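You operate a simulated robot arm through the tools that you are given. There is no shell and no other tool.

Carry out the task below with a simulated robot arm. There is one attempt and no reset: what you move stays moved.

JOB
Bring the dead machine up and start side A alone.
Fine: isolator, air valve and key on, then reset.

The check looks at the end state, three seconds after you hand in, the way a careful person would. Anything else that was tipped, shoved, dropped, spilled or broken makes it a failure.

ROBOT AND FRAMES
A 7-joint arm with a fingered hand, fixed in place. Base frame: the origin is on the floor under the middle of its stand, x ahead of it, y to its left, z up. Readings come in m, degrees, newtons and seconds.
With the tool pointing down near the work surface it reaches from about 0.1 to 0.68 m from the base axis. Its first joint turns from -166.0 to 166.0 degrees. Payload 3.4 kg.
Tool frame: the origin (TCP) lies between the finger pads and is the grasp point; the fingertips stand 0.025 m ahead of it; z points along the fingers, y is the line along which they close. The gripper opens to 0.088 m; its body begins 0.029 m behind the TCP. The gripper is a hand of 3 fingers: y runs from the thumb to the fingers, the wrist lies at [-0.013, -0.106, -0.174] in the tool frame, and closing takes about 1.5 s.
Orientation is told as [roll, pitch, yaw] about the base's x, y, z axes, in that order, counted from this pose: with the fingers straight down and the wrist toward the robot, the tool's x, y and z point along [0, 1, 0], [1, 0, 0] and [0, 0, -1] of the base frame.

CONTROLS
- The arm moves only by the tool play_rows. Its argument "series" is a list that holds one entry, the list of rows, each a list of 7 numbers: the shift along the base's x, y, z in units of 300 mm (1.0 is 300 mm), then the turn, a rotation vector about the base's x, y, z in units of 60 degrees (1.0 is 60 degrees), then the opening, from 0 (shut) to 1 (fully open). In form: [[[tx, ty, tz, ax, ay, az, fingers], ...]]. A call has 1 to 20 rows; each row is the pose to reach, as a shift and turn from the pose commanded when the call began. A call with a number of a shift or a turn outside -1 to 1 is refused whole. A row lasts 0.2 s, in which the tool goes at most 0.05 m and 8.6 degrees; a call with a longer step from one row to the next is refused whole, and so is a gripper value outside its range. A pose out of reach is approached as far as the arm can. The call stops where the force on the tool passes 50 N (or 10 N more than at its start, if that is more) or the arm is blocked; 0.2 s more then pass. Each finger travels about 0.072 m/s and halts on what it meets, pressing with about 32 N; the grip force reading is that of the motor and also rises with nothing between the fingers. The clock runs only during rows and for 0.2 s after the last one: add rows that repeat a pose to give the fingers time. It gives the time, the measured TCP pose, the force on the tool (base axes), the opening and the grip force at its end, in the units of the frame above (readings bear some noise), with the torque about the TCP (base axes, N m) and any sound that the robot's microphone picked up.
- Cameras (640 x 400 px; columns grow to the right, rows downward): "scene" is fixed at [0.2155, -0.4927, 1.8853]; the picture's right is [0.80, -0.59, 0.00], its down [-0.51, -0.69, -0.51] and it looks along [0.30, 0.41, -0.86] (base axes); focal length 337 px, centre (320, 200). "wrist" rides on the gripper at [0.058, -0.085, -0.099] in the tool frame; the picture's right is [-0.67, 0.35, -0.66], its down [-0.69, -0.63, 0.37] and it looks along [-0.29, 0.69, 0.66] (tool axes); focal length 261 px, centre (320, 200). There is no depth. A picture from a camera that has moved, and an enlarged one, comes with that camera's place and axes in the base frame and with its lens. The place of the scene camera against the robot may be out by one fixed shift of up to 0.012 m in any direction.
- snapshot(camera): a new picture of that camera. No time passes.
- lift_body(by): slides the trunk up (or, below 0, down) by that many m; the arm rides with it, the base frame stays. It gives what a move gives, with no picture.
- preshape(shape): the hand has 3 fingers and takes this shape, open, in about a second: jaw (thumb against the fingers, like two jaws); tri (thumb and two fingers); tip (a fingertip pinch); poke (one finger out to press); point (the index stretched); flat (the hand flat); cup (the hand cupped); fist (a fist). The gripper value then closes the fingers along that shape, each until it touches; the sizes above hold for jaw. It gives what a move gives, with no picture.
- zoom(camera, box): a new picture of the part [left, top, right, bottom] of that camera's present view, enlarged. No time passes.
- sign_off(): hands the job in; it is judged then, once.

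Places have to be worked out from the pictures, the camera data and where the tool is seen. Open the gripper and draw the arm clear of the work before you hand the job in, unless the task says otherwise.

The tools are called after "Request:" as name(argument=value, ...) on one line, values as JSON. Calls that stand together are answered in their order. play_rows: Moves the arm, as the interface text tells. Its arguments: {"type":"object","properties":{"series":{"type":"array","items":{"type":"array","items":{"type":"array","items":{"type":"number"}}}}},"required":["series"]} The other tools are called the same way: lift_body (by) moves the trunk up or down; preshape (shape) gives the hand a shape; snapshot (camera) takes a picture; zoom (camera, box) takes an enlarged picture of a part of a camera's view; sign_off () hands the job in.

At the start:

```text
clock: 0.0
tcp_pos: [0.3397, 0.0352, 1.3958]
tool_rot: [0.1, 0.0, 0.1]
contact_force: [0.4, -0.2, 0.2]
ft_torque: [0.0, 0.0, 0.0]
finger_gap: 0.0879
grip_force: 0.1
shape: jaw
trunk travel left (down, up): [-0.525, 0.065]
```

scene: 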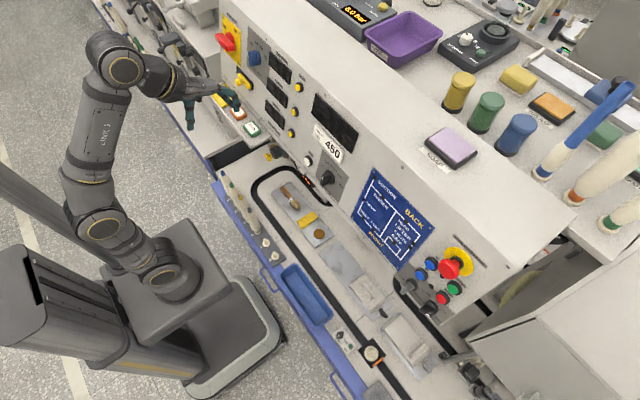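
wrist: 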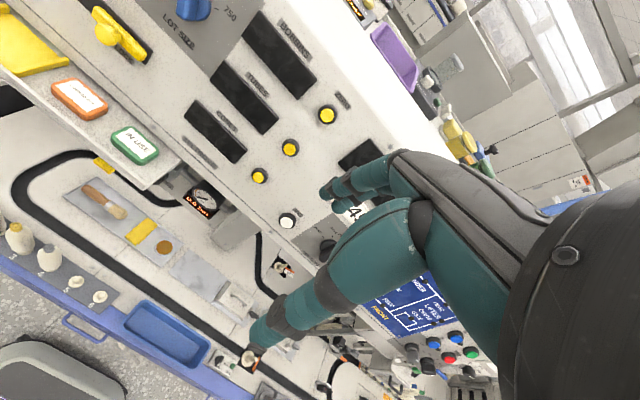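

The pictures show a machine panel with a red/yellow isolator, a blue selector, a yellow valve, buttons and a key switch. I zoom in on the parts to identify each control.

Request:
zoom(camera="scene", box=[190, 0, 350, 100])

Request:
zoom(camera="scene", box=[240, 80, 400, 200])

Request:
zoom(camera="scene", box=[340, 170, 500, 320])

Request:
zoom(camera="wrist", box=[0, 0, 320, 200])

Request:
zoom(camera="wrist", box=[300, 220, 500, 400])

```text
4.00 times, centred on (270, 50) of scene
camera zoom: at [0.2155, -0.4927, 1.8853], right [0.8, -0.59, 0.0], down [-0.51, -0.69, -0.51], along [0.3, 0.41, -0.86], focal length 1347 px, centre (520, 800)
```

zoom: 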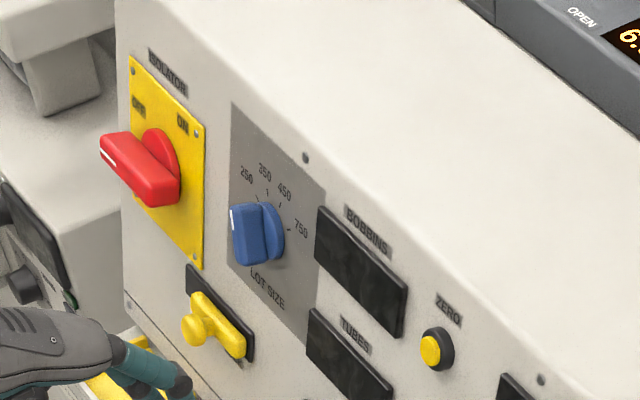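

```text
3.33 times, centred on (320, 140) of scene
camera zoom: at [0.2155, -0.4927, 1.8853], right [0.8, -0.59, 0.0], down [-0.51, -0.69, -0.51], along [0.3, 0.41, -0.86], focal length 1122 px, centre (320, 400)
```

zoom: 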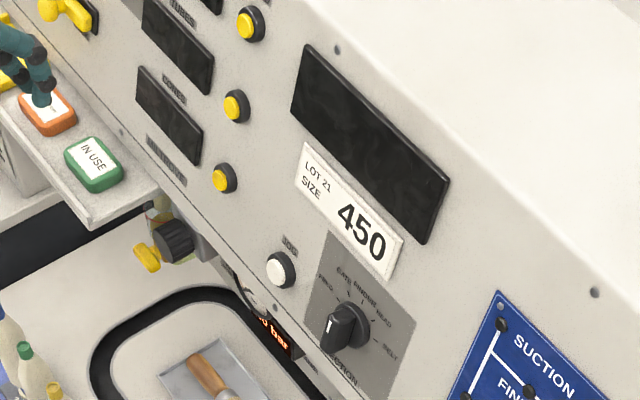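

```text
2.67 times, centred on (420, 245) of scene
camera zoom: at [0.2155, -0.4927, 1.8853], right [0.8, -0.59, 0.0], down [-0.51, -0.69, -0.51], along [0.3, 0.41, -0.86], focal length 898 px, centre (53, 80)
```

zoom: 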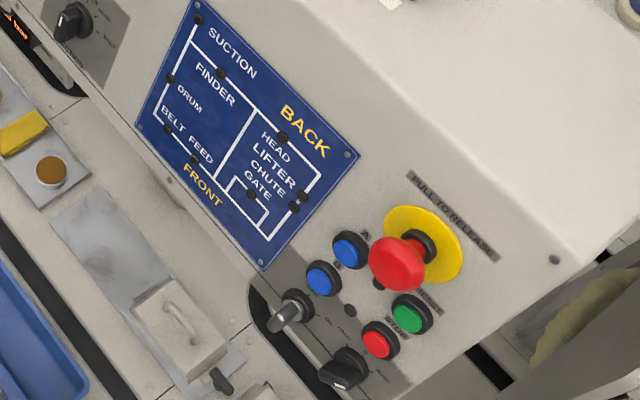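

```text
2.00 times, centred on (160, 100) of wrist
camera zoom: at [0.2545, 0.0923, 1.4952], right [0.35, -0.67, 0.66], down [-0.63, -0.69, -0.37], along [0.69, -0.29, -0.66], focal length 521 px, centre (640, 400)
```

zoom: 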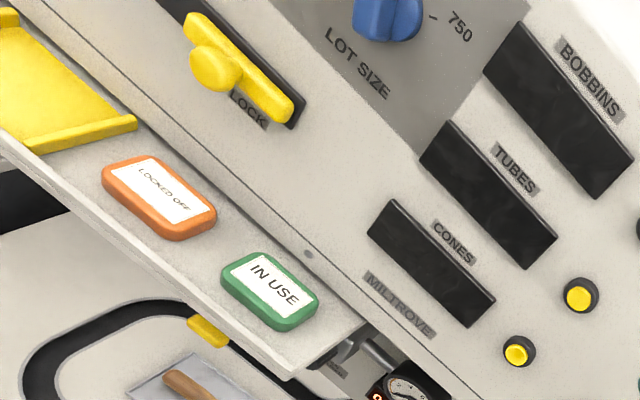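

```text
2.22 times, centred on (400, 310) of wrist
camera zoom: at [0.2545, 0.0923, 1.4952], right [0.35, -0.67, 0.66], down [-0.63, -0.69, -0.37], along [0.69, -0.29, -0.66], focal length 579 px, centre (142, -44)
```

zoom: 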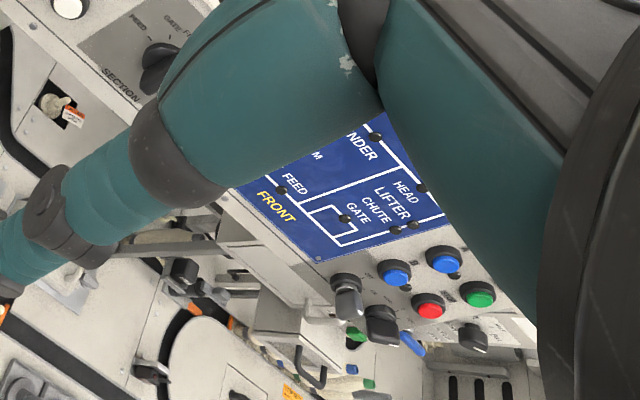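

The controls are spread over the panel: isolator, lot-size knob and lock at the left, and key, selector, blue, green and red buttons and the e-stop at the right. I make a fist so the fingers hide less, and move the wrist camera to the right to read the right-hand cluster.

Request:
preshape(shape="fist")

Request:
play_rows(series=[[[0, -0.15, 0, 0, 0, 0, 1], [0, -0.3, 0, 0, 0, 0, 1], [0, -0.45, 0, 0, 0, 0, 1], [0, -0.6, 0, 0, 0, 0, 1], [0, -0.75, 0, 0, 0, 0, 1], [0, -0.9, 0, 0, 0, 0, 1], [0, -1.0, 0, 0, 0, 0, 1]]])

Request:
snapshot(camera="wrist")

Request:
snapshot(camera="scene")

```text
clock: 0.9
tcp_pos: [0.3393, 0.0352, 1.3946]
tool_rot: [0.0, 0.0, 0.0]
contact_force: [0.2, -0.3, -0.3]
ft_torque: [0.0, 0.03, 0.02]
finger_gap: 0.0001
grip_force: 0.1
shape: fist
trunk travel left (down, up): [-0.525, 0.065]
```

```text
clock: 2.5
tcp_pos: [0.3378, -0.2447, 1.3617]
tool_rot: [0.1, -0.4, -0.1]
contact_force: [-0.2, 0.9, -0.5]
ft_torque: [-0.08, 0.0, 0.0]
finger_gap: 0.0002
grip_force: 0.1
shape: fist
out of reach, approached as far as the arm can: row 5, 6, 7
trunk travel left (down, up): [-0.525, 0.065]
```

```text
taken
camera wrist: at [0.2518, -0.1867, 1.4618], right [0.34, -0.67, 0.66], down [-0.63, -0.68, -0.37], along [0.7, -0.29, -0.66], focal length 261 px, centre (320, 200)
```

wrist: 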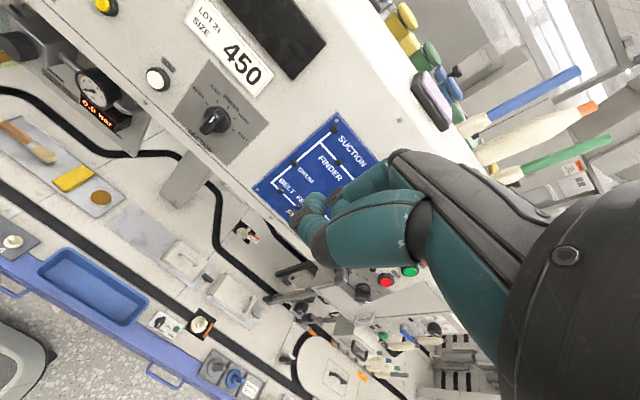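

```text
taken
```

scene: 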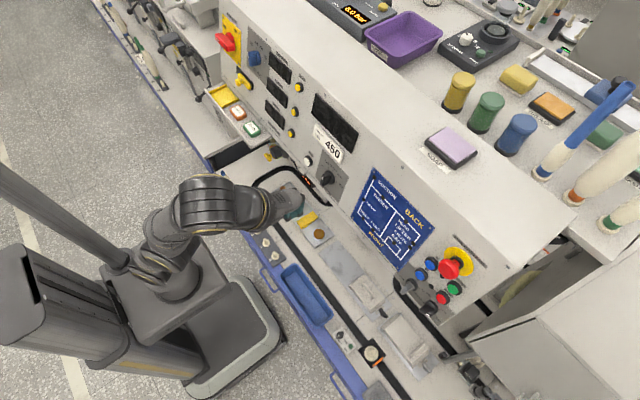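

The arm topped out in height here, but the cluster is partly visible. I zoom in on the cluster, the air gauge area, and the device with the display at the back.

Request:
zoom(camera="scene", box=[385, 240, 485, 310])

Request:
zoom(camera="scene", box=[300, 0, 420, 75])

Request:
zoom(camera="scene", box=[200, 75, 300, 175])

Request:
zoom(camera="wrist", box=[0, 0, 200, 130])

Request:
zoom(camera="wrist", box=[280, 230, 440, 330])

Request:
zoom(camera="wrist", box=[140, 40, 300, 160])

```text
5.71 times, centred on (435, 275) of scene
camera zoom: at [0.2155, -0.4927, 1.8853], right [0.8, -0.59, 0.0], down [-0.51, -0.69, -0.51], along [0.3, 0.41, -0.86], focal length 1924 px, centre (-337, -229)
```

zoom: 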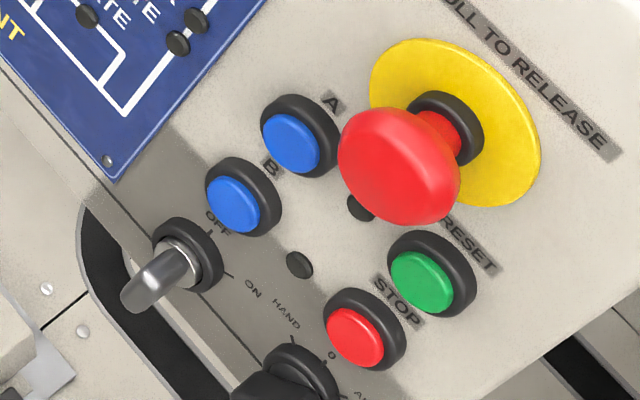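

```text
5.33 times, centred on (360, 38) of scene
camera zoom: at [0.2155, -0.4927, 1.8853], right [0.8, -0.59, 0.0], down [-0.51, -0.69, -0.51], along [0.3, 0.41, -0.86], focal length 1795 px, centre (107, 1067)
```

zoom: 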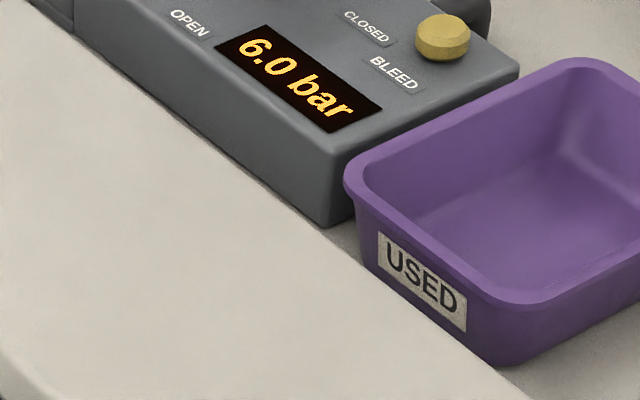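

```text
4.00 times, centred on (250, 125) of scene
camera zoom: at [0.2155, -0.4927, 1.8853], right [0.8, -0.59, 0.0], down [-0.51, -0.69, -0.51], along [0.3, 0.41, -0.86], focal length 1347 px, centre (600, 500)
```

zoom: 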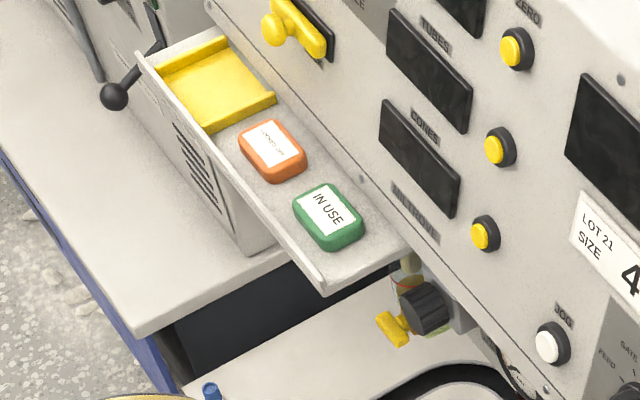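

```text
3.08 times, centred on (100, 65) of wrist
camera zoom: at [0.2518, -0.1867, 1.4618], right [0.34, -0.67, 0.66], down [-0.63, -0.68, -0.37], along [0.7, -0.29, -0.66], focal length 802 px, centre (997, 615)
```

zoom: 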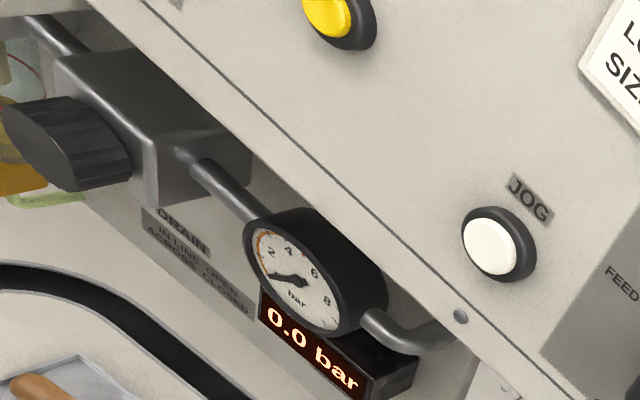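

```text
4.00 times, centred on (360, 280) of wrist
camera zoom: at [0.2518, -0.1867, 1.4618], right [0.34, -0.67, 0.66], down [-0.63, -0.68, -0.37], along [0.7, -0.29, -0.66], focal length 1043 px, centre (160, -120)
```

zoom: 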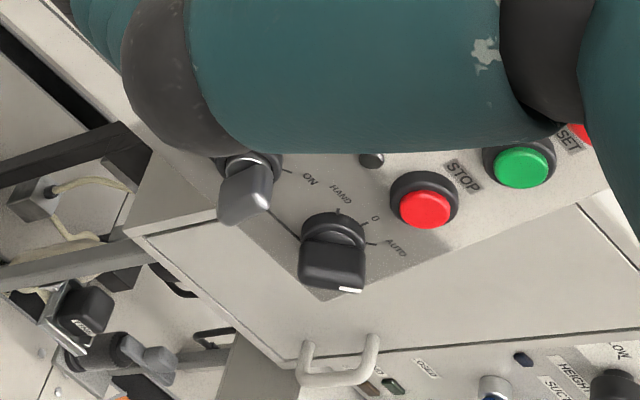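

```text
3.33 times, centred on (220, 100) of wrist
camera zoom: at [0.2518, -0.1867, 1.4618], right [0.34, -0.67, 0.66], down [-0.63, -0.68, -0.37], along [0.7, -0.29, -0.66], focal length 869 px, centre (653, 533)
```

zoom: 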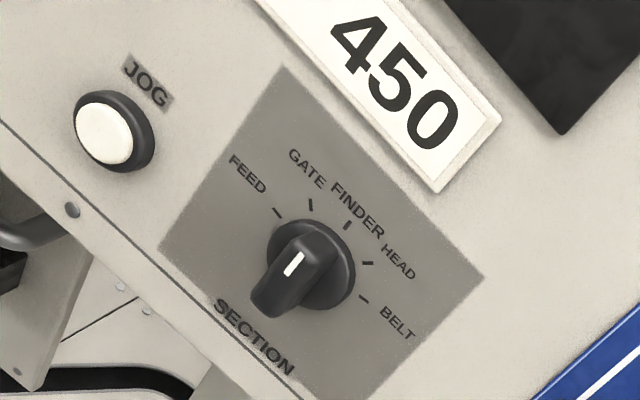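

The right cluster now reads: key OFF/ON, HAND/0/AUTO selector, blue A and B, red STOP, green RESET, and the e-stop. The machine's gauge shows 0.0 bar and an air valve sits under the shelf near (0.52, 0.17, 0.99). I lower the trunk so the arm works at panel height and look again.

Request:
lift_body(by=-0.25)

Request:
snapshot(camera="wrist")

Request:
snapshot(camera="scene")

```text
clock: 5.1
tcp_pos: [0.3402, -0.2476, 1.1103]
tool_rot: [0.3, -0.2, -0.2]
contact_force: [0.4, 0.0, -0.3]
ft_torque: [0.03, 0.02, 0.01]
finger_gap: 0.0
grip_force: 0.1
shape: fist
trunk travel left (down, up): [-0.275, 0.315]
```

```text
taken
camera wrist: at [0.2547, -0.1912, 1.2106], right [0.34, -0.67, 0.65], down [-0.63, -0.68, -0.37], along [0.7, -0.28, -0.66], focal length 261 px, centre (320, 200)
```

wrist: 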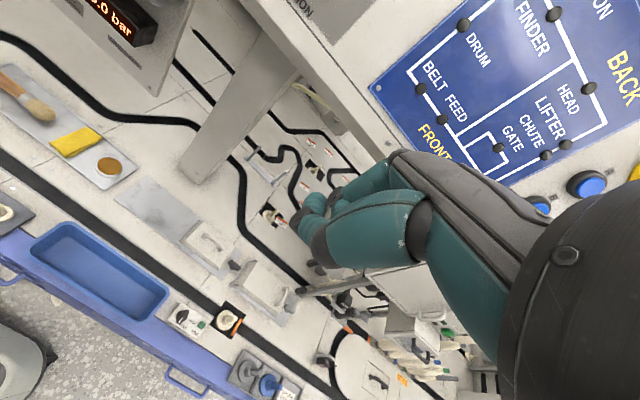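

```text
taken
```

scene: 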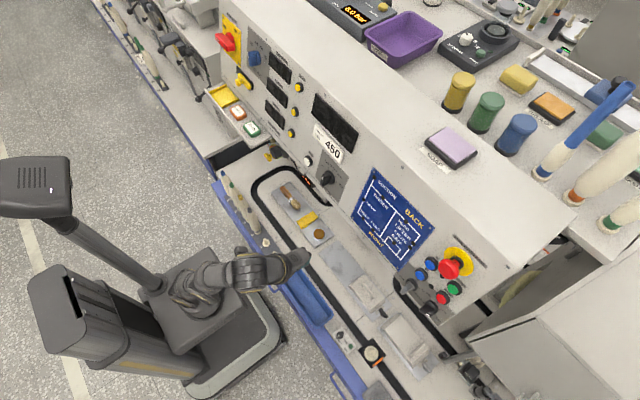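

The trunk is down and the arm is free. I tilt the tool 45° forward and shift right, so the wrist camera looks almost square at the button cluster.

Request:
play_rows(series=[[[0, -0.13, -0.01, 0, -0.107, 0, 1], [0, -0.26, -0.03, 0, -0.214, 0, 1], [0, -0.39, -0.04, 0, -0.321, 0, 1], [0, -0.52, -0.06, 0, -0.428, 0, 1], [0, -0.65, -0.07, 0, -0.535, 0, 1], [0, -0.78, -0.09, 0, -0.642, 0, 1], [0, -0.9, -0.1, 0, -0.75, 0, 1]]])

Request:
snapshot(camera="wrist")

Request:
zoom(camera="wrist", box=[180, 0, 420, 150])

```text
clock: 6.7
tcp_pos: [0.3331, -0.4806, 1.0403]
tool_rot: [0.4, -45.3, -0.2]
contact_force: [0.7, 0.3, 0.3]
ft_torque: [-0.06, 0.01, -0.01]
finger_gap: 0.0002
grip_force: 0.1
shape: fist
out of reach, approached as far as the arm can: row 3, 4, 5, 6, 7
trunk travel left (down, up): [-0.275, 0.315]
```

```text
taken
camera wrist: at [0.2021, -0.4236, 1.0495], right [-0.22, -0.67, 0.71], down [-0.18, -0.68, -0.71], along [0.96, -0.28, 0.03], focal length 261 px, centre (320, 200)
```

wrist: 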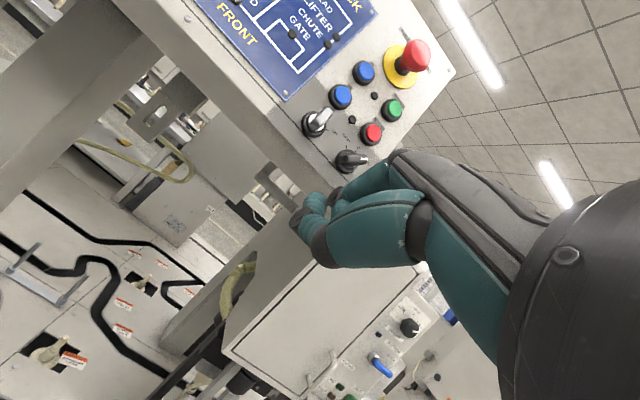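

```text
2.67 times, centred on (300, 75) of wrist
camera zoom: at [0.2021, -0.4236, 1.0495], right [-0.22, -0.67, 0.71], down [-0.18, -0.68, -0.71], along [0.96, -0.28, 0.03], focal length 695 px, centre (373, 533)
```

zoom: 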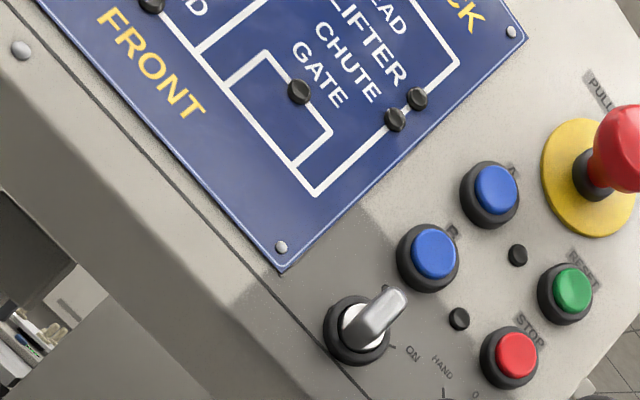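

The cluster is clear now: A and B blue buttons, key at OFF (pointing up) with ON to its right. I zoom in on the selector and the e-stop to see their state.

Request:
zoom(camera="wrist", box=[290, 80, 430, 180])

Request:
zoom(camera="wrist", box=[340, 20, 460, 110])

Request:
zoom(camera="scene", box=[385, 255, 465, 315])

```text
4.00 times, centred on (360, 130) of wrist
camera zoom: at [0.2021, -0.4236, 1.0495], right [-0.22, -0.67, 0.71], down [-0.18, -0.68, -0.71], along [0.96, -0.28, 0.03], focal length 1043 px, centre (160, 480)
```

zoom: 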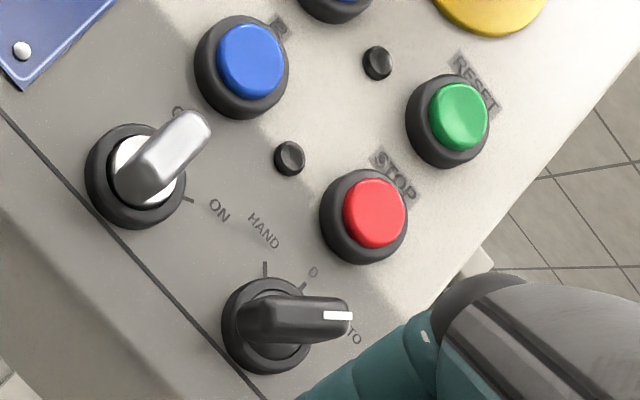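

```text
4.44 times, centred on (400, 65) of wrist
camera zoom: at [0.2021, -0.4236, 1.0495], right [-0.22, -0.67, 0.71], down [-0.18, -0.68, -0.71], along [0.96, -0.28, 0.03], focal length 1158 px, centre (-36, 800)
```

zoom: 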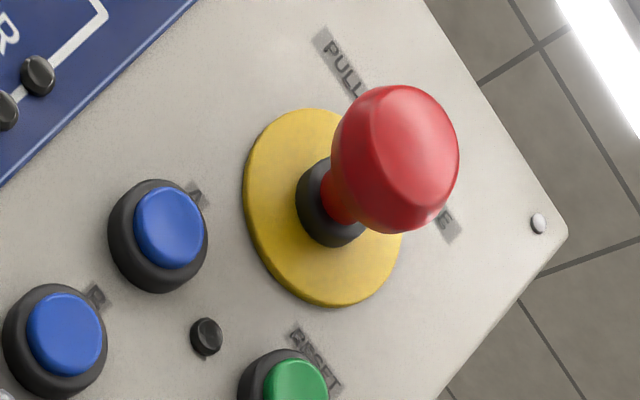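

```text
6.67 times, centred on (425, 285) of scene
camera zoom: at [0.2155, -0.4927, 1.8853], right [0.8, -0.59, 0.0], down [-0.51, -0.69, -0.51], along [0.3, 0.41, -0.86], focal length 2244 px, centre (-380, -367)
```

zoom: 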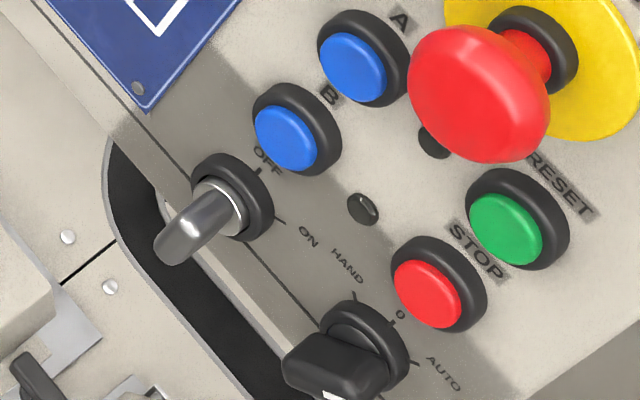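

The e-stop is out, with its red stem showing, and the mode selector stands at AUTO, so both can stay. I now bring the camera to the left part to study the isolator, lock and air valve.

Request:
play_rows(series=[[[0, 0.14, 0.05, 0, 0, 0, 1], [0, 0.28, 0.1, 0, 0, 0, 1], [0, 0.42, 0.15, 0, 0, 0, 1], [0, 0.56, 0.2, 0, 0, 0, 1], [0, 0.7, 0.25, 0, 0, 0, 1], [0, 0.84, 0.3, 0, 0, 0, 1], [0, 0.98, 0.3, 0, 0, 0, 1]]])

Request:
play_rows(series=[[[0, 0.14, 0, 0, 0, 0, 1], [0, 0.28, 0, 0, 0, 0, 1], [0, 0.42, 0, 0, 0, 0, 1], [0, 0.56, 0, 0, 0, 0, 1], [0, 0.7, 0, 0, 0, 0, 1], [0, 0.84, 0, 0, 0, 0, 1], [0, 0.98, 0, 0, 0, 0, 1]]])

Request:
snapshot(camera="wrist")

```text
clock: 8.3
tcp_pos: [0.3321, -0.1817, 1.1282]
tool_rot: [0.6, -45.2, -0.2]
contact_force: [-0.5, -0.8, 0.2]
ft_torque: [-0.02, 0.02, -0.01]
finger_gap: 0.0003
grip_force: 0.1
shape: fist
trunk travel left (down, up): [-0.275, 0.315]
```

```text
clock: 9.3
tcp_pos: [0.3793, -0.0446, 1.0861]
tool_rot: [6.5, -37.0, -5.1]
contact_force: [-0.2, -0.2, -0.2]
ft_torque: [0.03, -0.02, 0.05]
finger_gap: 0.0
grip_force: 0.0
shape: fist
trunk travel left (down, up): [-0.275, 0.315]
stopped in row 5: the arm was blocked; the commanded pose is now the measured one
```

```text
taken
camera wrist: at [0.2516, 0.0113, 1.1203], right [-0.13, -0.73, 0.67], down [-0.29, -0.62, -0.73], along [0.95, -0.29, -0.13], focal length 261 px, centre (320, 200)
```

wrist: 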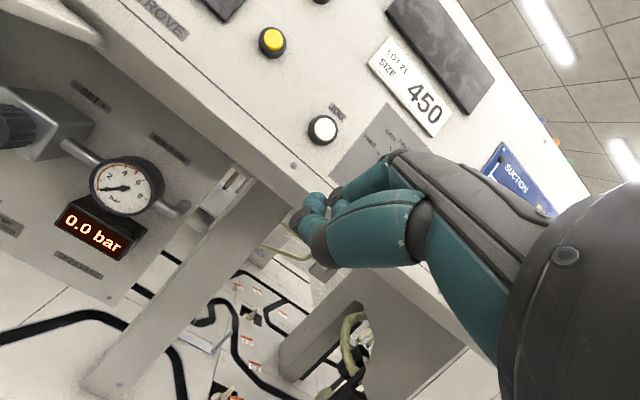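

The arm got blocked partway with no force at the tool, likely from folding on itself so close to the base. I check the scene.

Request:
snapshot(camera="scene")

Request:
zoom(camera="wrist", box=[0, 30, 240, 290])

```text
taken
```

scene: 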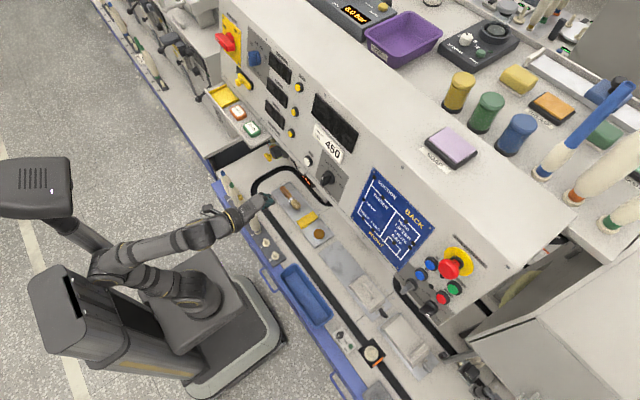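

```text
1.54 times, centred on (120, 160) of wrist
camera zoom: at [0.2516, 0.0113, 1.1203], right [-0.13, -0.73, 0.67], down [-0.29, -0.62, -0.73], along [0.95, -0.29, -0.13], focal length 401 px, centre (628, 262)
```

zoom: 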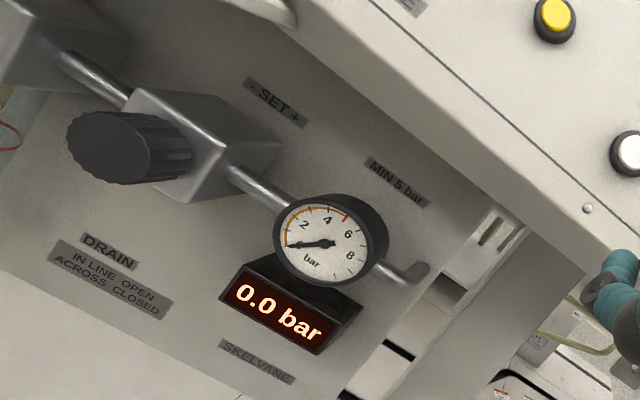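

The elbow folded back against the robot's own mast, and the black ribbed knob turns out to be the pressure regulator ("- SET +"), so the air valve must lie further left. I raise the hand and lessen the tilt to unfold the arm before going left.

Request:
play_rows(series=[[[0.02, 0, 0.1, -0.02, 0.05, 0.015, 1], [0.02, 0, 0.22, -0.04, 0.1, 0.03, 1], [0.02, 0, 0.34, -0.06, 0.15, 0.045, 1], [0.02, 0, 0.46, -0.08, 0.2, 0.06, 1], [0.02, 0, 0.55, -0.108, 0.283, 0.085, 1]]])

Request:
snapshot(camera="scene")

```text
clock: 10.6
tcp_pos: [0.3743, -0.0693, 1.216]
tool_rot: [0.1, -22.2, 2.0]
contact_force: [0.1, 0.4, 0.8]
ft_torque: [-0.02, 0.01, 0.01]
finger_gap: 0.0001
grip_force: 0.1
shape: fist
out of reach, approached as far as the arm can: row 5
trunk travel left (down, up): [-0.275, 0.315]
```

```text
taken
```

scene: 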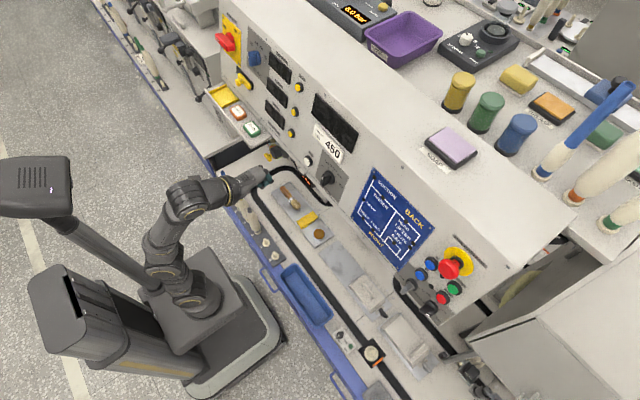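

The arm is free again and near its extension limit at this height. I raise the trunk a little and turn the hand left to look at the isolator, the lock and the area under the shelf.

Request:
lift_body(by=0.1)

Request:
play_rows(series=[[[0, 0.1, -0.05, 0, 0, 0.1, 1], [0, 0.2, -0.1, 0, 0, 0.2, 1], [0, 0.3, -0.15, 0, 0, 0.3, 1], [0, 0.4, -0.2, 0, 0, 0.4, 1], [0, 0.5, -0.2, 0, 0, 0.5, 1], [0, 0.6, -0.2, 0, 0, 0.6, 1]]])

Request:
snapshot(camera="wrist")

```text
clock: 11.9
tcp_pos: [0.3745, -0.0678, 1.3172]
tool_rot: [0.0, -22.4, 2.1]
contact_force: [1.2, -0.6, 0.4]
ft_torque: [0.02, 0.0, 0.0]
finger_gap: 0.0001
grip_force: 0.1
shape: fist
trunk travel left (down, up): [-0.375, 0.215]
```

```text
clock: 13.3
tcp_pos: [0.3731, 0.1113, 1.2581]
tool_rot: [0.0, -22.3, 38.2]
contact_force: [0.4, -0.5, 0.4]
ft_torque: [0.01, 0.0, 0.01]
finger_gap: 0.0
grip_force: 0.0
shape: fist
trunk travel left (down, up): [-0.375, 0.215]
```

```text
taken
camera wrist: at [0.2469, 0.0829, 1.3188], right [0.47, -0.48, 0.74], down [0.08, -0.81, -0.58], along [0.88, 0.33, -0.35], focal length 261 px, centre (320, 200)
```

wrist: 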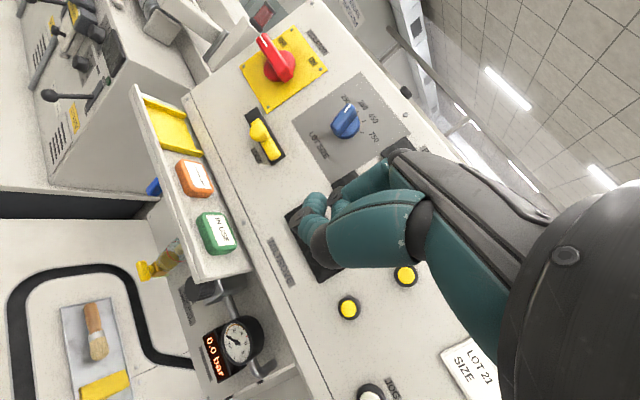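

This view shows everything on the left at once. I zoom in on the isolator and lock, and on the air unit beneath the shelf.

Request:
zoom(camera="wrist", box=[225, 15, 385, 165])

Request:
zoom(camera="wrist", box=[120, 220, 280, 390])

Request:
zoom(camera="scene", box=[240, 130, 330, 190])

```text
2.67 times, centred on (305, 90) of wrist
camera zoom: at [0.2469, 0.0829, 1.3188], right [0.47, -0.48, 0.74], down [0.08, -0.81, -0.58], along [0.88, 0.33, -0.35], focal length 695 px, centre (360, 493)
```

zoom: 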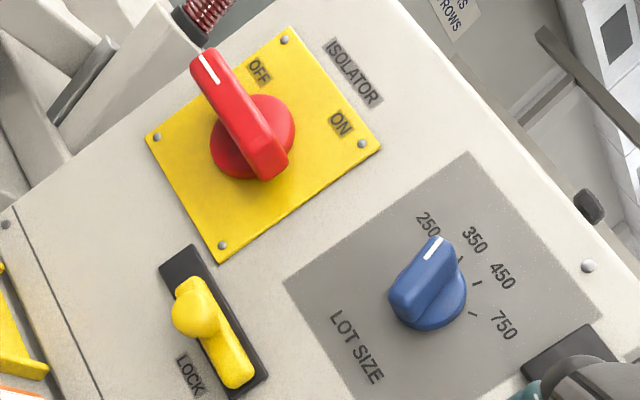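

```text
2.35 times, centred on (200, 305) of wrist
camera zoom: at [0.2469, 0.0829, 1.3188], right [0.47, -0.48, 0.74], down [0.08, -0.81, -0.58], along [0.88, 0.33, -0.35], focal length 613 px, centre (602, -47)
```

zoom: 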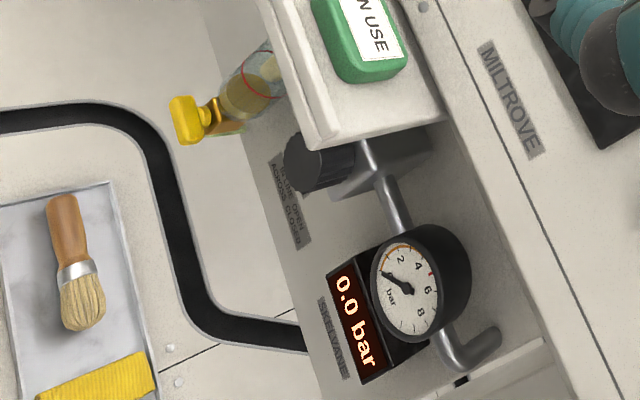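

```text
6.67 times, centred on (285, 160) of scene
camera zoom: at [0.2155, -0.4927, 1.8853], right [0.8, -0.59, 0.0], down [-0.51, -0.69, -0.51], along [0.3, 0.41, -0.86], focal length 2244 px, centre (553, 467)
```

zoom: 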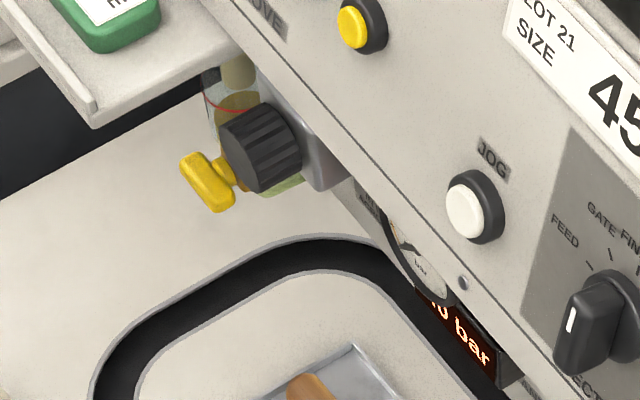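

The isolator points left (OFF), with ON a quarter turn clockwise. The lot-size knob and LOCK can stay, and the yellow tap seems to be the filter bowl's drain. I lower the trunk so the camera can look beneath the shelf for the real air valve.

Request:
lift_body(by=-0.25)

Request:
snapshot(camera="wrist")

Request:
zoom(camera="wrist", box=[200, 0, 440, 160])

```text
clock: 15.9
tcp_pos: [0.3751, 0.1102, 1.0094]
tool_rot: [0.0, -22.4, 38.2]
contact_force: [0.0, -0.1, -0.3]
ft_torque: [0.0, 0.02, 0.03]
finger_gap: 0.0
grip_force: 0.1
shape: fist
trunk travel left (down, up): [-0.125, 0.465]
```

```text
taken
camera wrist: at [0.2468, 0.0826, 1.069], right [0.47, -0.48, 0.74], down [0.07, -0.81, -0.58], along [0.88, 0.33, -0.35], focal length 261 px, centre (320, 200)
```

wrist: 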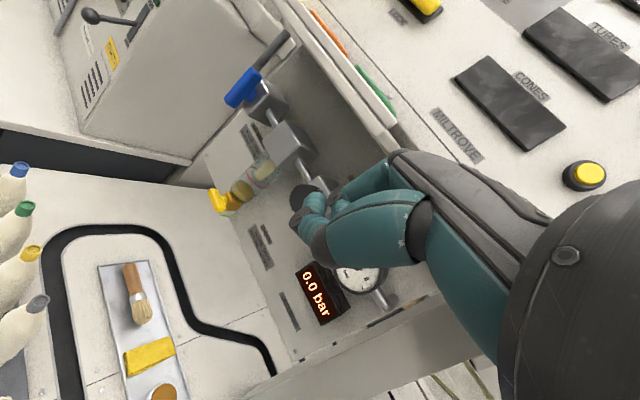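

```text
2.50 times, centred on (320, 80) of wrist
camera zoom: at [0.2468, 0.0826, 1.069], right [0.47, -0.48, 0.74], down [0.07, -0.81, -0.58], along [0.88, 0.33, -0.35], focal length 652 px, centre (320, 500)
```

zoom: 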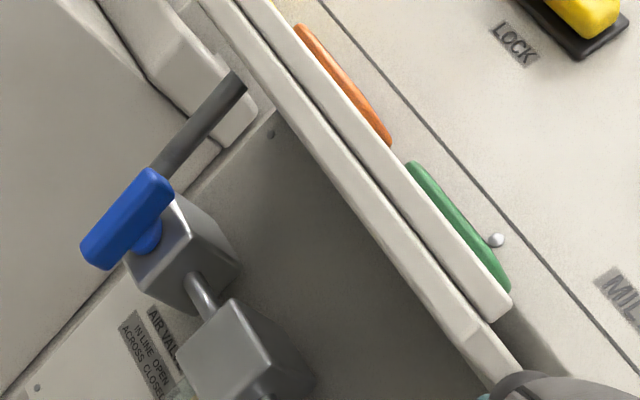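

The air valve is found: a blue lever under the shelf near (0.51, 0.39, 0.95), labelled "AIR VALVE / IN LINE OPEN / ACROSS CLOSED". It stands vertical while the line runs sideways, so it is closed. I move closer for a better view of the lever.

Request:
play_rows(series=[[[0, 0.1, 0, 0, 0, 0, 1], [0, 0.2, 0, 0, 0, 0, 1], [0, 0.3, 0, 0, 0, 0, 1], [0, 0.36, -0.03, 0, 0, 0, 1]]])

Request:
snapshot(camera="wrist")

Request:
zoom(camera="wrist", box=[200, 40, 400, 180])

Request:
snapshot(camera="scene")

```text
clock: 16.9
tcp_pos: [0.3742, 0.216, 1.0007]
tool_rot: [0.0, -22.3, 38.1]
contact_force: [0.1, -0.9, -0.4]
ft_torque: [0.03, 0.0, -0.01]
finger_gap: 0.0
grip_force: 0.1
shape: fist
trunk travel left (down, up): [-0.125, 0.465]
```

```text
taken
camera wrist: at [0.2475, 0.1896, 1.061], right [0.47, -0.48, 0.74], down [0.07, -0.81, -0.58], along [0.88, 0.33, -0.35], focal length 261 px, centre (320, 200)
```

wrist: 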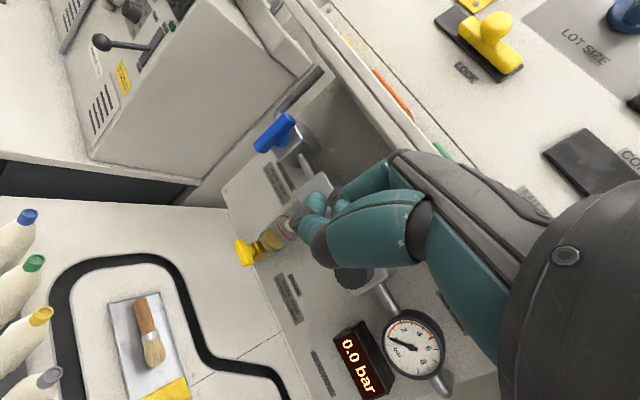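

```text
2.86 times, centred on (300, 110) of wrist
camera zoom: at [0.2475, 0.1896, 1.061], right [0.47, -0.48, 0.74], down [0.07, -0.81, -0.58], along [0.88, 0.33, -0.35], focal length 745 px, centre (377, 457)
```

zoom: 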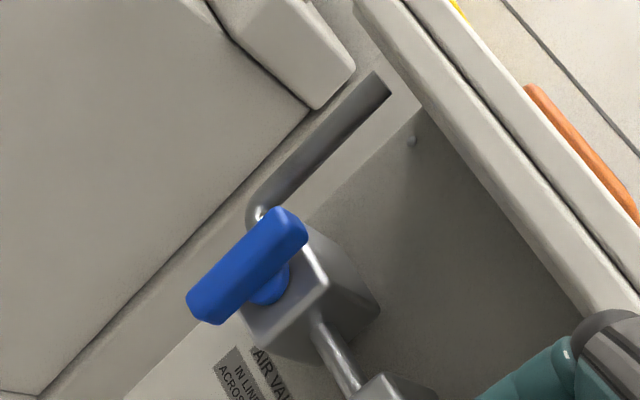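

```text
taken
```

scene: 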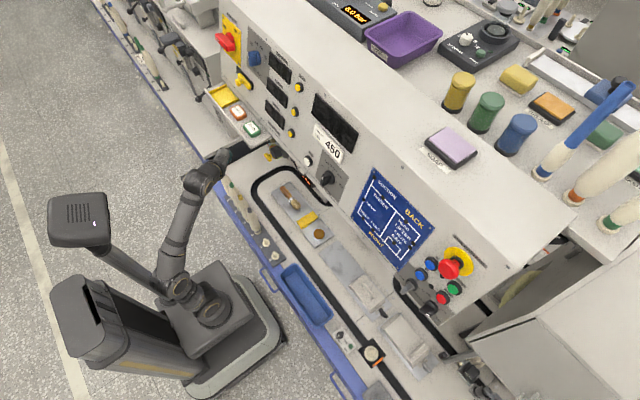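

The air valve has a T-handle centred at about (0.544, 0.426, 0.935), about 7 cm long and vertical, so it is closed. I think one finger can push all three rotary controls, so I take the poke shape and see where the fingertip comes out.

Request:
preshape(shape="poke")

Request:
snapshot(camera="wrist")

Request:
zoom(camera="scene", box=[160, 120, 320, 220])

```text
clock: 17.8
tcp_pos: [0.3756, 0.2171, 1.0009]
tool_rot: [0.1, -22.3, 38.0]
contact_force: [-0.3, -0.6, -0.1]
ft_torque: [-0.02, 0.02, -0.01]
finger_gap: 0.0
grip_force: 0.1
shape: poke
trunk travel left (down, up): [-0.125, 0.465]
```

```text
taken
camera wrist: at [0.2476, 0.1892, 1.061], right [0.47, -0.48, 0.74], down [0.07, -0.81, -0.58], along [0.88, 0.33, -0.35], focal length 261 px, centre (320, 200)
```

wrist: 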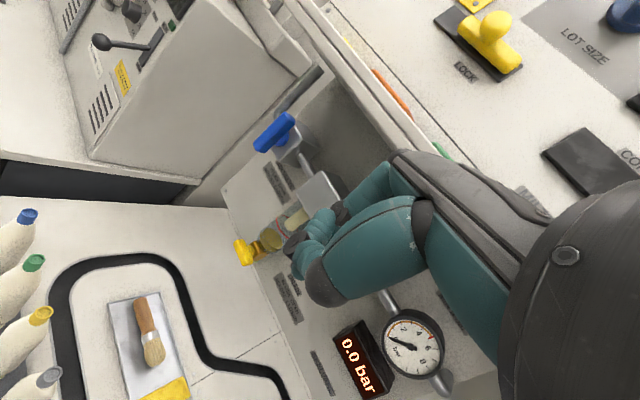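

```text
4.00 times, centred on (240, 170) of scene
camera zoom: at [0.2155, -0.4927, 1.8853], right [0.8, -0.59, 0.0], down [-0.51, -0.69, -0.51], along [0.3, 0.41, -0.86], focal length 1347 px, centre (640, 320)
```

zoom: 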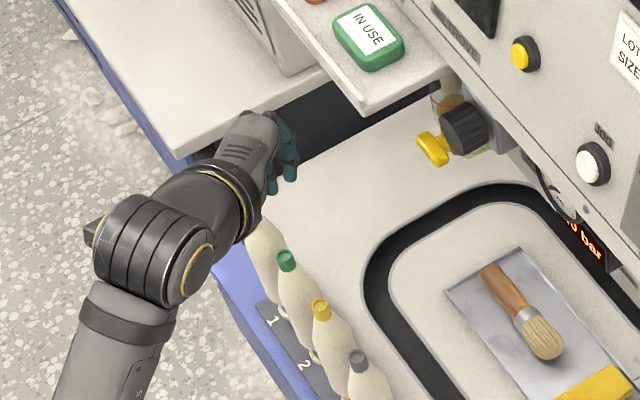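

The poke shape is hard to judge from here. I move the hand back to the right and un-yaw it, then raise the trunk and tilt the hand level so both cameras can see the finger against the panel.

Request:
play_rows(series=[[[0, -0.1, 0, 0, 0, -0.1, 1], [0, -0.2, 0, 0, 0, -0.2, 1], [0, -0.3, 0, 0, 0, -0.3, 1], [0, -0.4, 0, 0, 0, -0.4, 1], [0, -0.5, 0, 0, 0, -0.5, 1], [0, -0.6, 0, 0, 0, -0.6, 1], [0, -0.7, 0, 0, 0, -0.63, 1]]])

Request:
lift_body(by=0.2)

Request:
play_rows(series=[[[0.05, 0, 0, 0, -0.12, 0, 1], [0.1, 0, 0, 0, -0.24, 0, 1], [0.15, 0, 0, 0, -0.36, 0, 1], [0.2, 0, 0, 0, -0.48, 0, 1], [0.2, 0, 0, 0, -0.6, 0, 1], [0.2, 0, 0, 0, -0.72, 0, 1], [0.2, 0, 0, 0, -0.84, 0, 1], [0.2, 0, 0, 0, -0.95, 0, 1]]])

Request:
snapshot(camera="wrist")

Request:
snapshot(camera="scene")

```text
clock: 19.4
tcp_pos: [0.3737, 0.0051, 1.0005]
tool_rot: [0.0, -22.3, 0.2]
contact_force: [0.2, 0.8, 0.3]
ft_torque: [-0.02, 0.05, -0.01]
finger_gap: 0.0
grip_force: 0.1
shape: poke
trunk travel left (down, up): [-0.125, 0.465]
```

```text
clock: 21.5
tcp_pos: [0.3746, 0.0064, 1.2007]
tool_rot: [0.1, -22.4, 0.2]
contact_force: [1.0, 0.3, 0.2]
ft_torque: [-0.01, 0.02, 0.02]
finger_gap: 0.0
grip_force: 0.0
shape: poke
trunk travel left (down, up): [-0.325, 0.265]
```

```text
clock: 23.3
tcp_pos: [0.4347, 0.0071, 1.2003]
tool_rot: [-1.4, -79.4, 1.6]
contact_force: [0.1, -0.5, 0.2]
ft_torque: [0.0, 0.0, -0.03]
finger_gap: 0.0
grip_force: 0.0
shape: poke
trunk travel left (down, up): [-0.325, 0.265]
```

```text
taken
camera wrist: at [0.3209, 0.0624, 1.1366], right [-0.58, -0.67, 0.47], down [0.25, -0.69, -0.68], along [0.78, -0.28, 0.56], focal length 261 px, centre (320, 200)
```

wrist: 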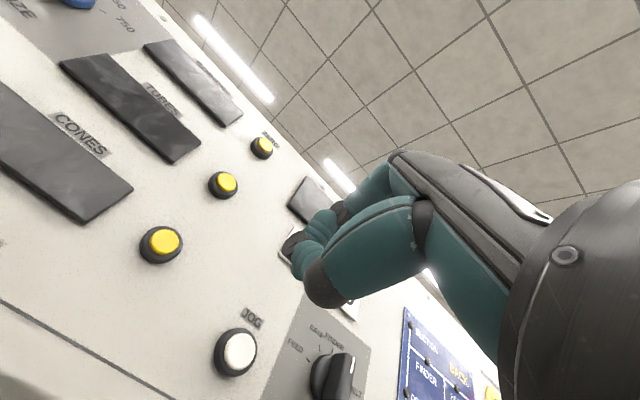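

```text
taken
```

scene: 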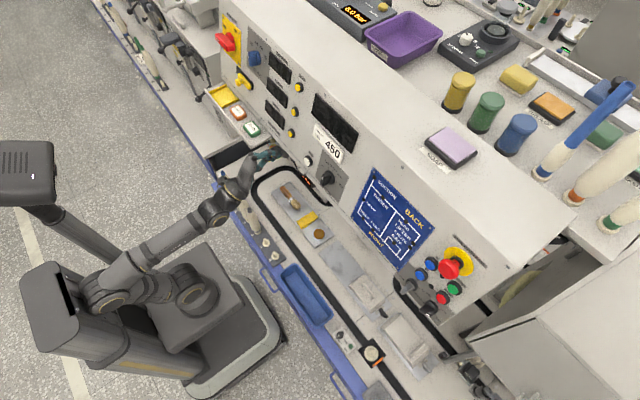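

The hand is level at about (0.435, 0.007, 1.20). I zoom the scene view on the hand to find the poking fingertip.

Request:
zoom(camera="scene", box=[225, 125, 325, 195])

Request:
zoom(camera="wrist", box=[250, 140, 450, 320])

```text
5.71 times, centred on (275, 160) of scene
camera zoom: at [0.2155, -0.4927, 1.8853], right [0.8, -0.59, 0.0], down [-0.51, -0.69, -0.51], along [0.3, 0.41, -0.86], focal length 1924 px, centre (577, 429)
```

zoom: 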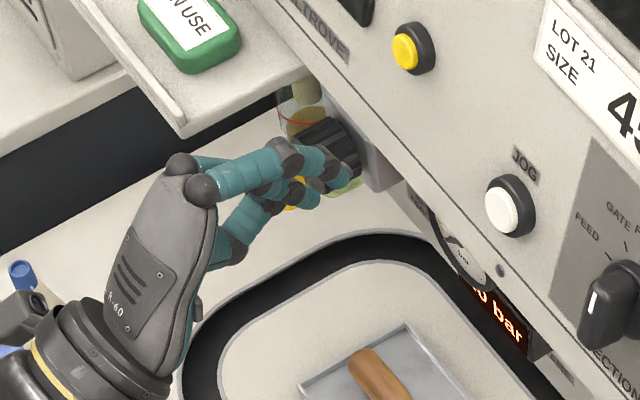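

```text
2.22 times, centred on (350, 230) of wrist
camera zoom: at [0.3209, 0.0624, 1.1366], right [-0.58, -0.67, 0.47], down [0.25, -0.69, -0.68], along [0.78, -0.28, 0.56], focal length 579 px, centre (253, 133)
```

zoom: 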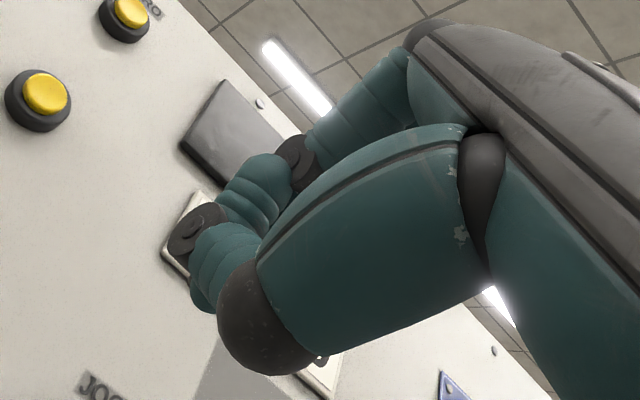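

In poke the finger is bent with its tip near the TCP. I compare with the point shape, which should stretch the index farther out.

Request:
preshape(shape="point")

Request:
zoom(camera="scene", box=[225, 125, 325, 195])

Request:
snapshot(camera="wrist")

```text
clock: 24.2
tcp_pos: [0.4348, 0.0064, 1.2014]
tool_rot: [-1.4, -79.3, 1.5]
contact_force: [-0.1, 0.3, -0.5]
ft_torque: [-0.06, 0.0, 0.01]
finger_gap: 0.0
grip_force: 0.1
shape: point
trunk travel left (down, up): [-0.325, 0.265]
```

```text
5.71 times, centred on (275, 160) of scene
camera zoom: at [0.2155, -0.4927, 1.8853], right [0.8, -0.59, 0.0], down [-0.51, -0.69, -0.51], along [0.3, 0.41, -0.86], focal length 1924 px, centre (577, 429)
```

zoom: 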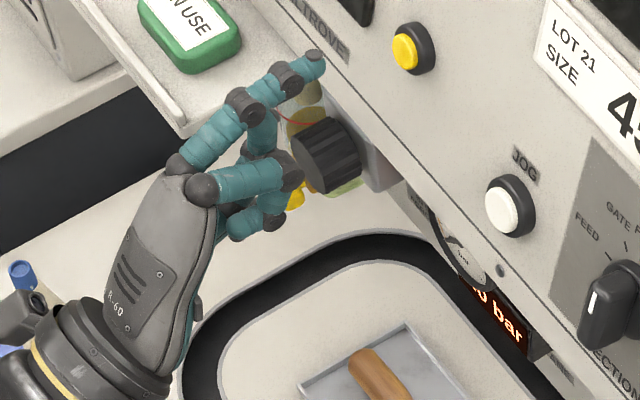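

```text
taken
camera wrist: at [0.3208, 0.0624, 1.137], right [-0.58, -0.67, 0.47], down [0.24, -0.69, -0.68], along [0.78, -0.28, 0.56], focal length 261 px, centre (320, 200)
```

wrist: 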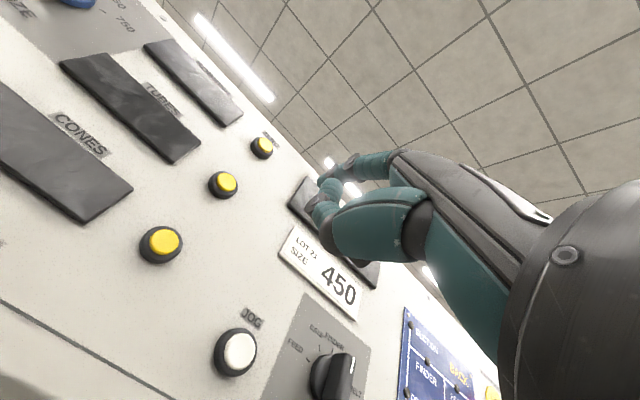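

In the point shape the fingertip lies about 2 cm ahead of and 5.5 cm above the TCP, near (0.453, 0.017, 1.255), well clear of the curled fingers. I move left for a closer look at the isolator from below.

Request:
play_rows(series=[[[-0.04, 0.11, 0.02, 0, 0, 0, 1], [-0.08, 0.22, 0.04, 0, 0, 0, 1], [-0.12, 0.33, 0.06, 0, 0, 0, 1], [-0.12, 0.44, 0.067, 0, 0, 0, 1], [-0.12, 0.55, 0.067, 0, 0, 0, 1], [-0.12, 0.65, 0.067, 0, 0, 0, 1]]])

Request:
snapshot(camera="wrist")

Request:
snapshot(camera="scene")

```text
clock: 25.4
tcp_pos: [0.431, 0.1745, 1.1764]
tool_rot: [20.2, -68.4, -10.1]
contact_force: [-0.2, 0.9, 0.1]
ft_torque: [-0.01, -0.02, 0.0]
finger_gap: 0.0
grip_force: 0.0
shape: point
trunk travel left (down, up): [-0.325, 0.265]
stopped in row 5: the arm was blocked; the commanded pose is now the measured one
```

```text
taken
camera wrist: at [0.3002, 0.218, 1.14], right [-0.37, -0.8, 0.47], down [0.21, -0.56, -0.8], along [0.9, -0.2, 0.38], focal length 261 px, centre (320, 200)
```

wrist: 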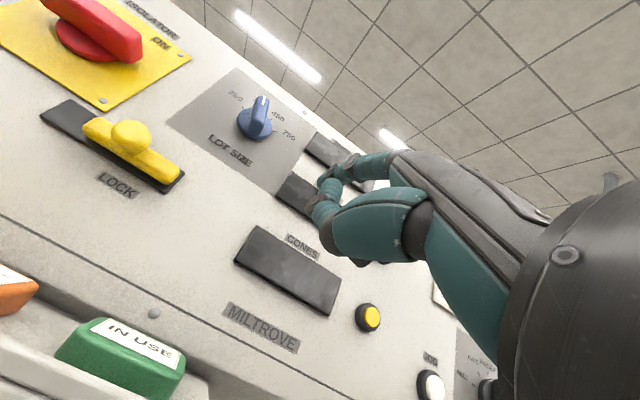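

```text
taken
```

scene: 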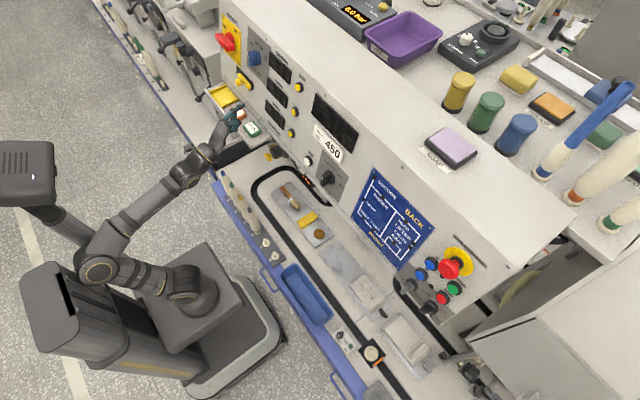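

The elbow struck the mast again because the wrist was level with the shoulder. I raise the hand first to stretch the arm and restore the orientation, then lower the trunk under it.

Request:
play_rows(series=[[[0, 0, 0.09, 0, 0, 0, 1], [0, 0, 0.18, -0.03, -0.04, -0.03, 1], [0, 0, 0.27, -0.06, -0.08, -0.06, 1], [0, 0, 0.36, -0.09, -0.13, -0.1, 1], [0, 0, 0.44, -0.114, -0.174, -0.151, 1]]])

Request:
lift_body(by=-0.1)

Request:
snapshot(camera="scene")

```text
clock: 26.1
tcp_pos: [0.411, 0.2242, 1.2345]
tool_rot: [19.1, -69.9, -1.8]
contact_force: [-0.1, -0.3, -0.3]
ft_torque: [-0.02, 0.02, 0.0]
finger_gap: 0.0
grip_force: 0.0
shape: point
trunk travel left (down, up): [-0.325, 0.265]
stopped in row 3: the arm was blocked; the commanded pose is now the measured one
```

```text
clock: 27.5
tcp_pos: [0.4103, 0.2261, 1.1328]
tool_rot: [19.1, -69.6, -1.7]
contact_force: [-0.4, 0.1, 0.0]
ft_torque: [-0.01, -0.01, -0.02]
finger_gap: 0.0
grip_force: 0.1
shape: point
trunk travel left (down, up): [-0.225, 0.365]
```

```text
taken
```

scene: 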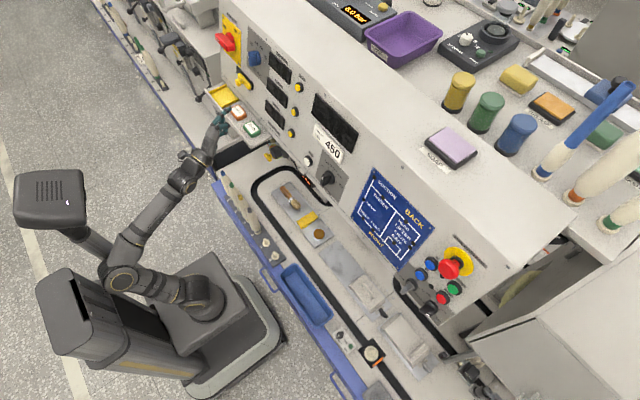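

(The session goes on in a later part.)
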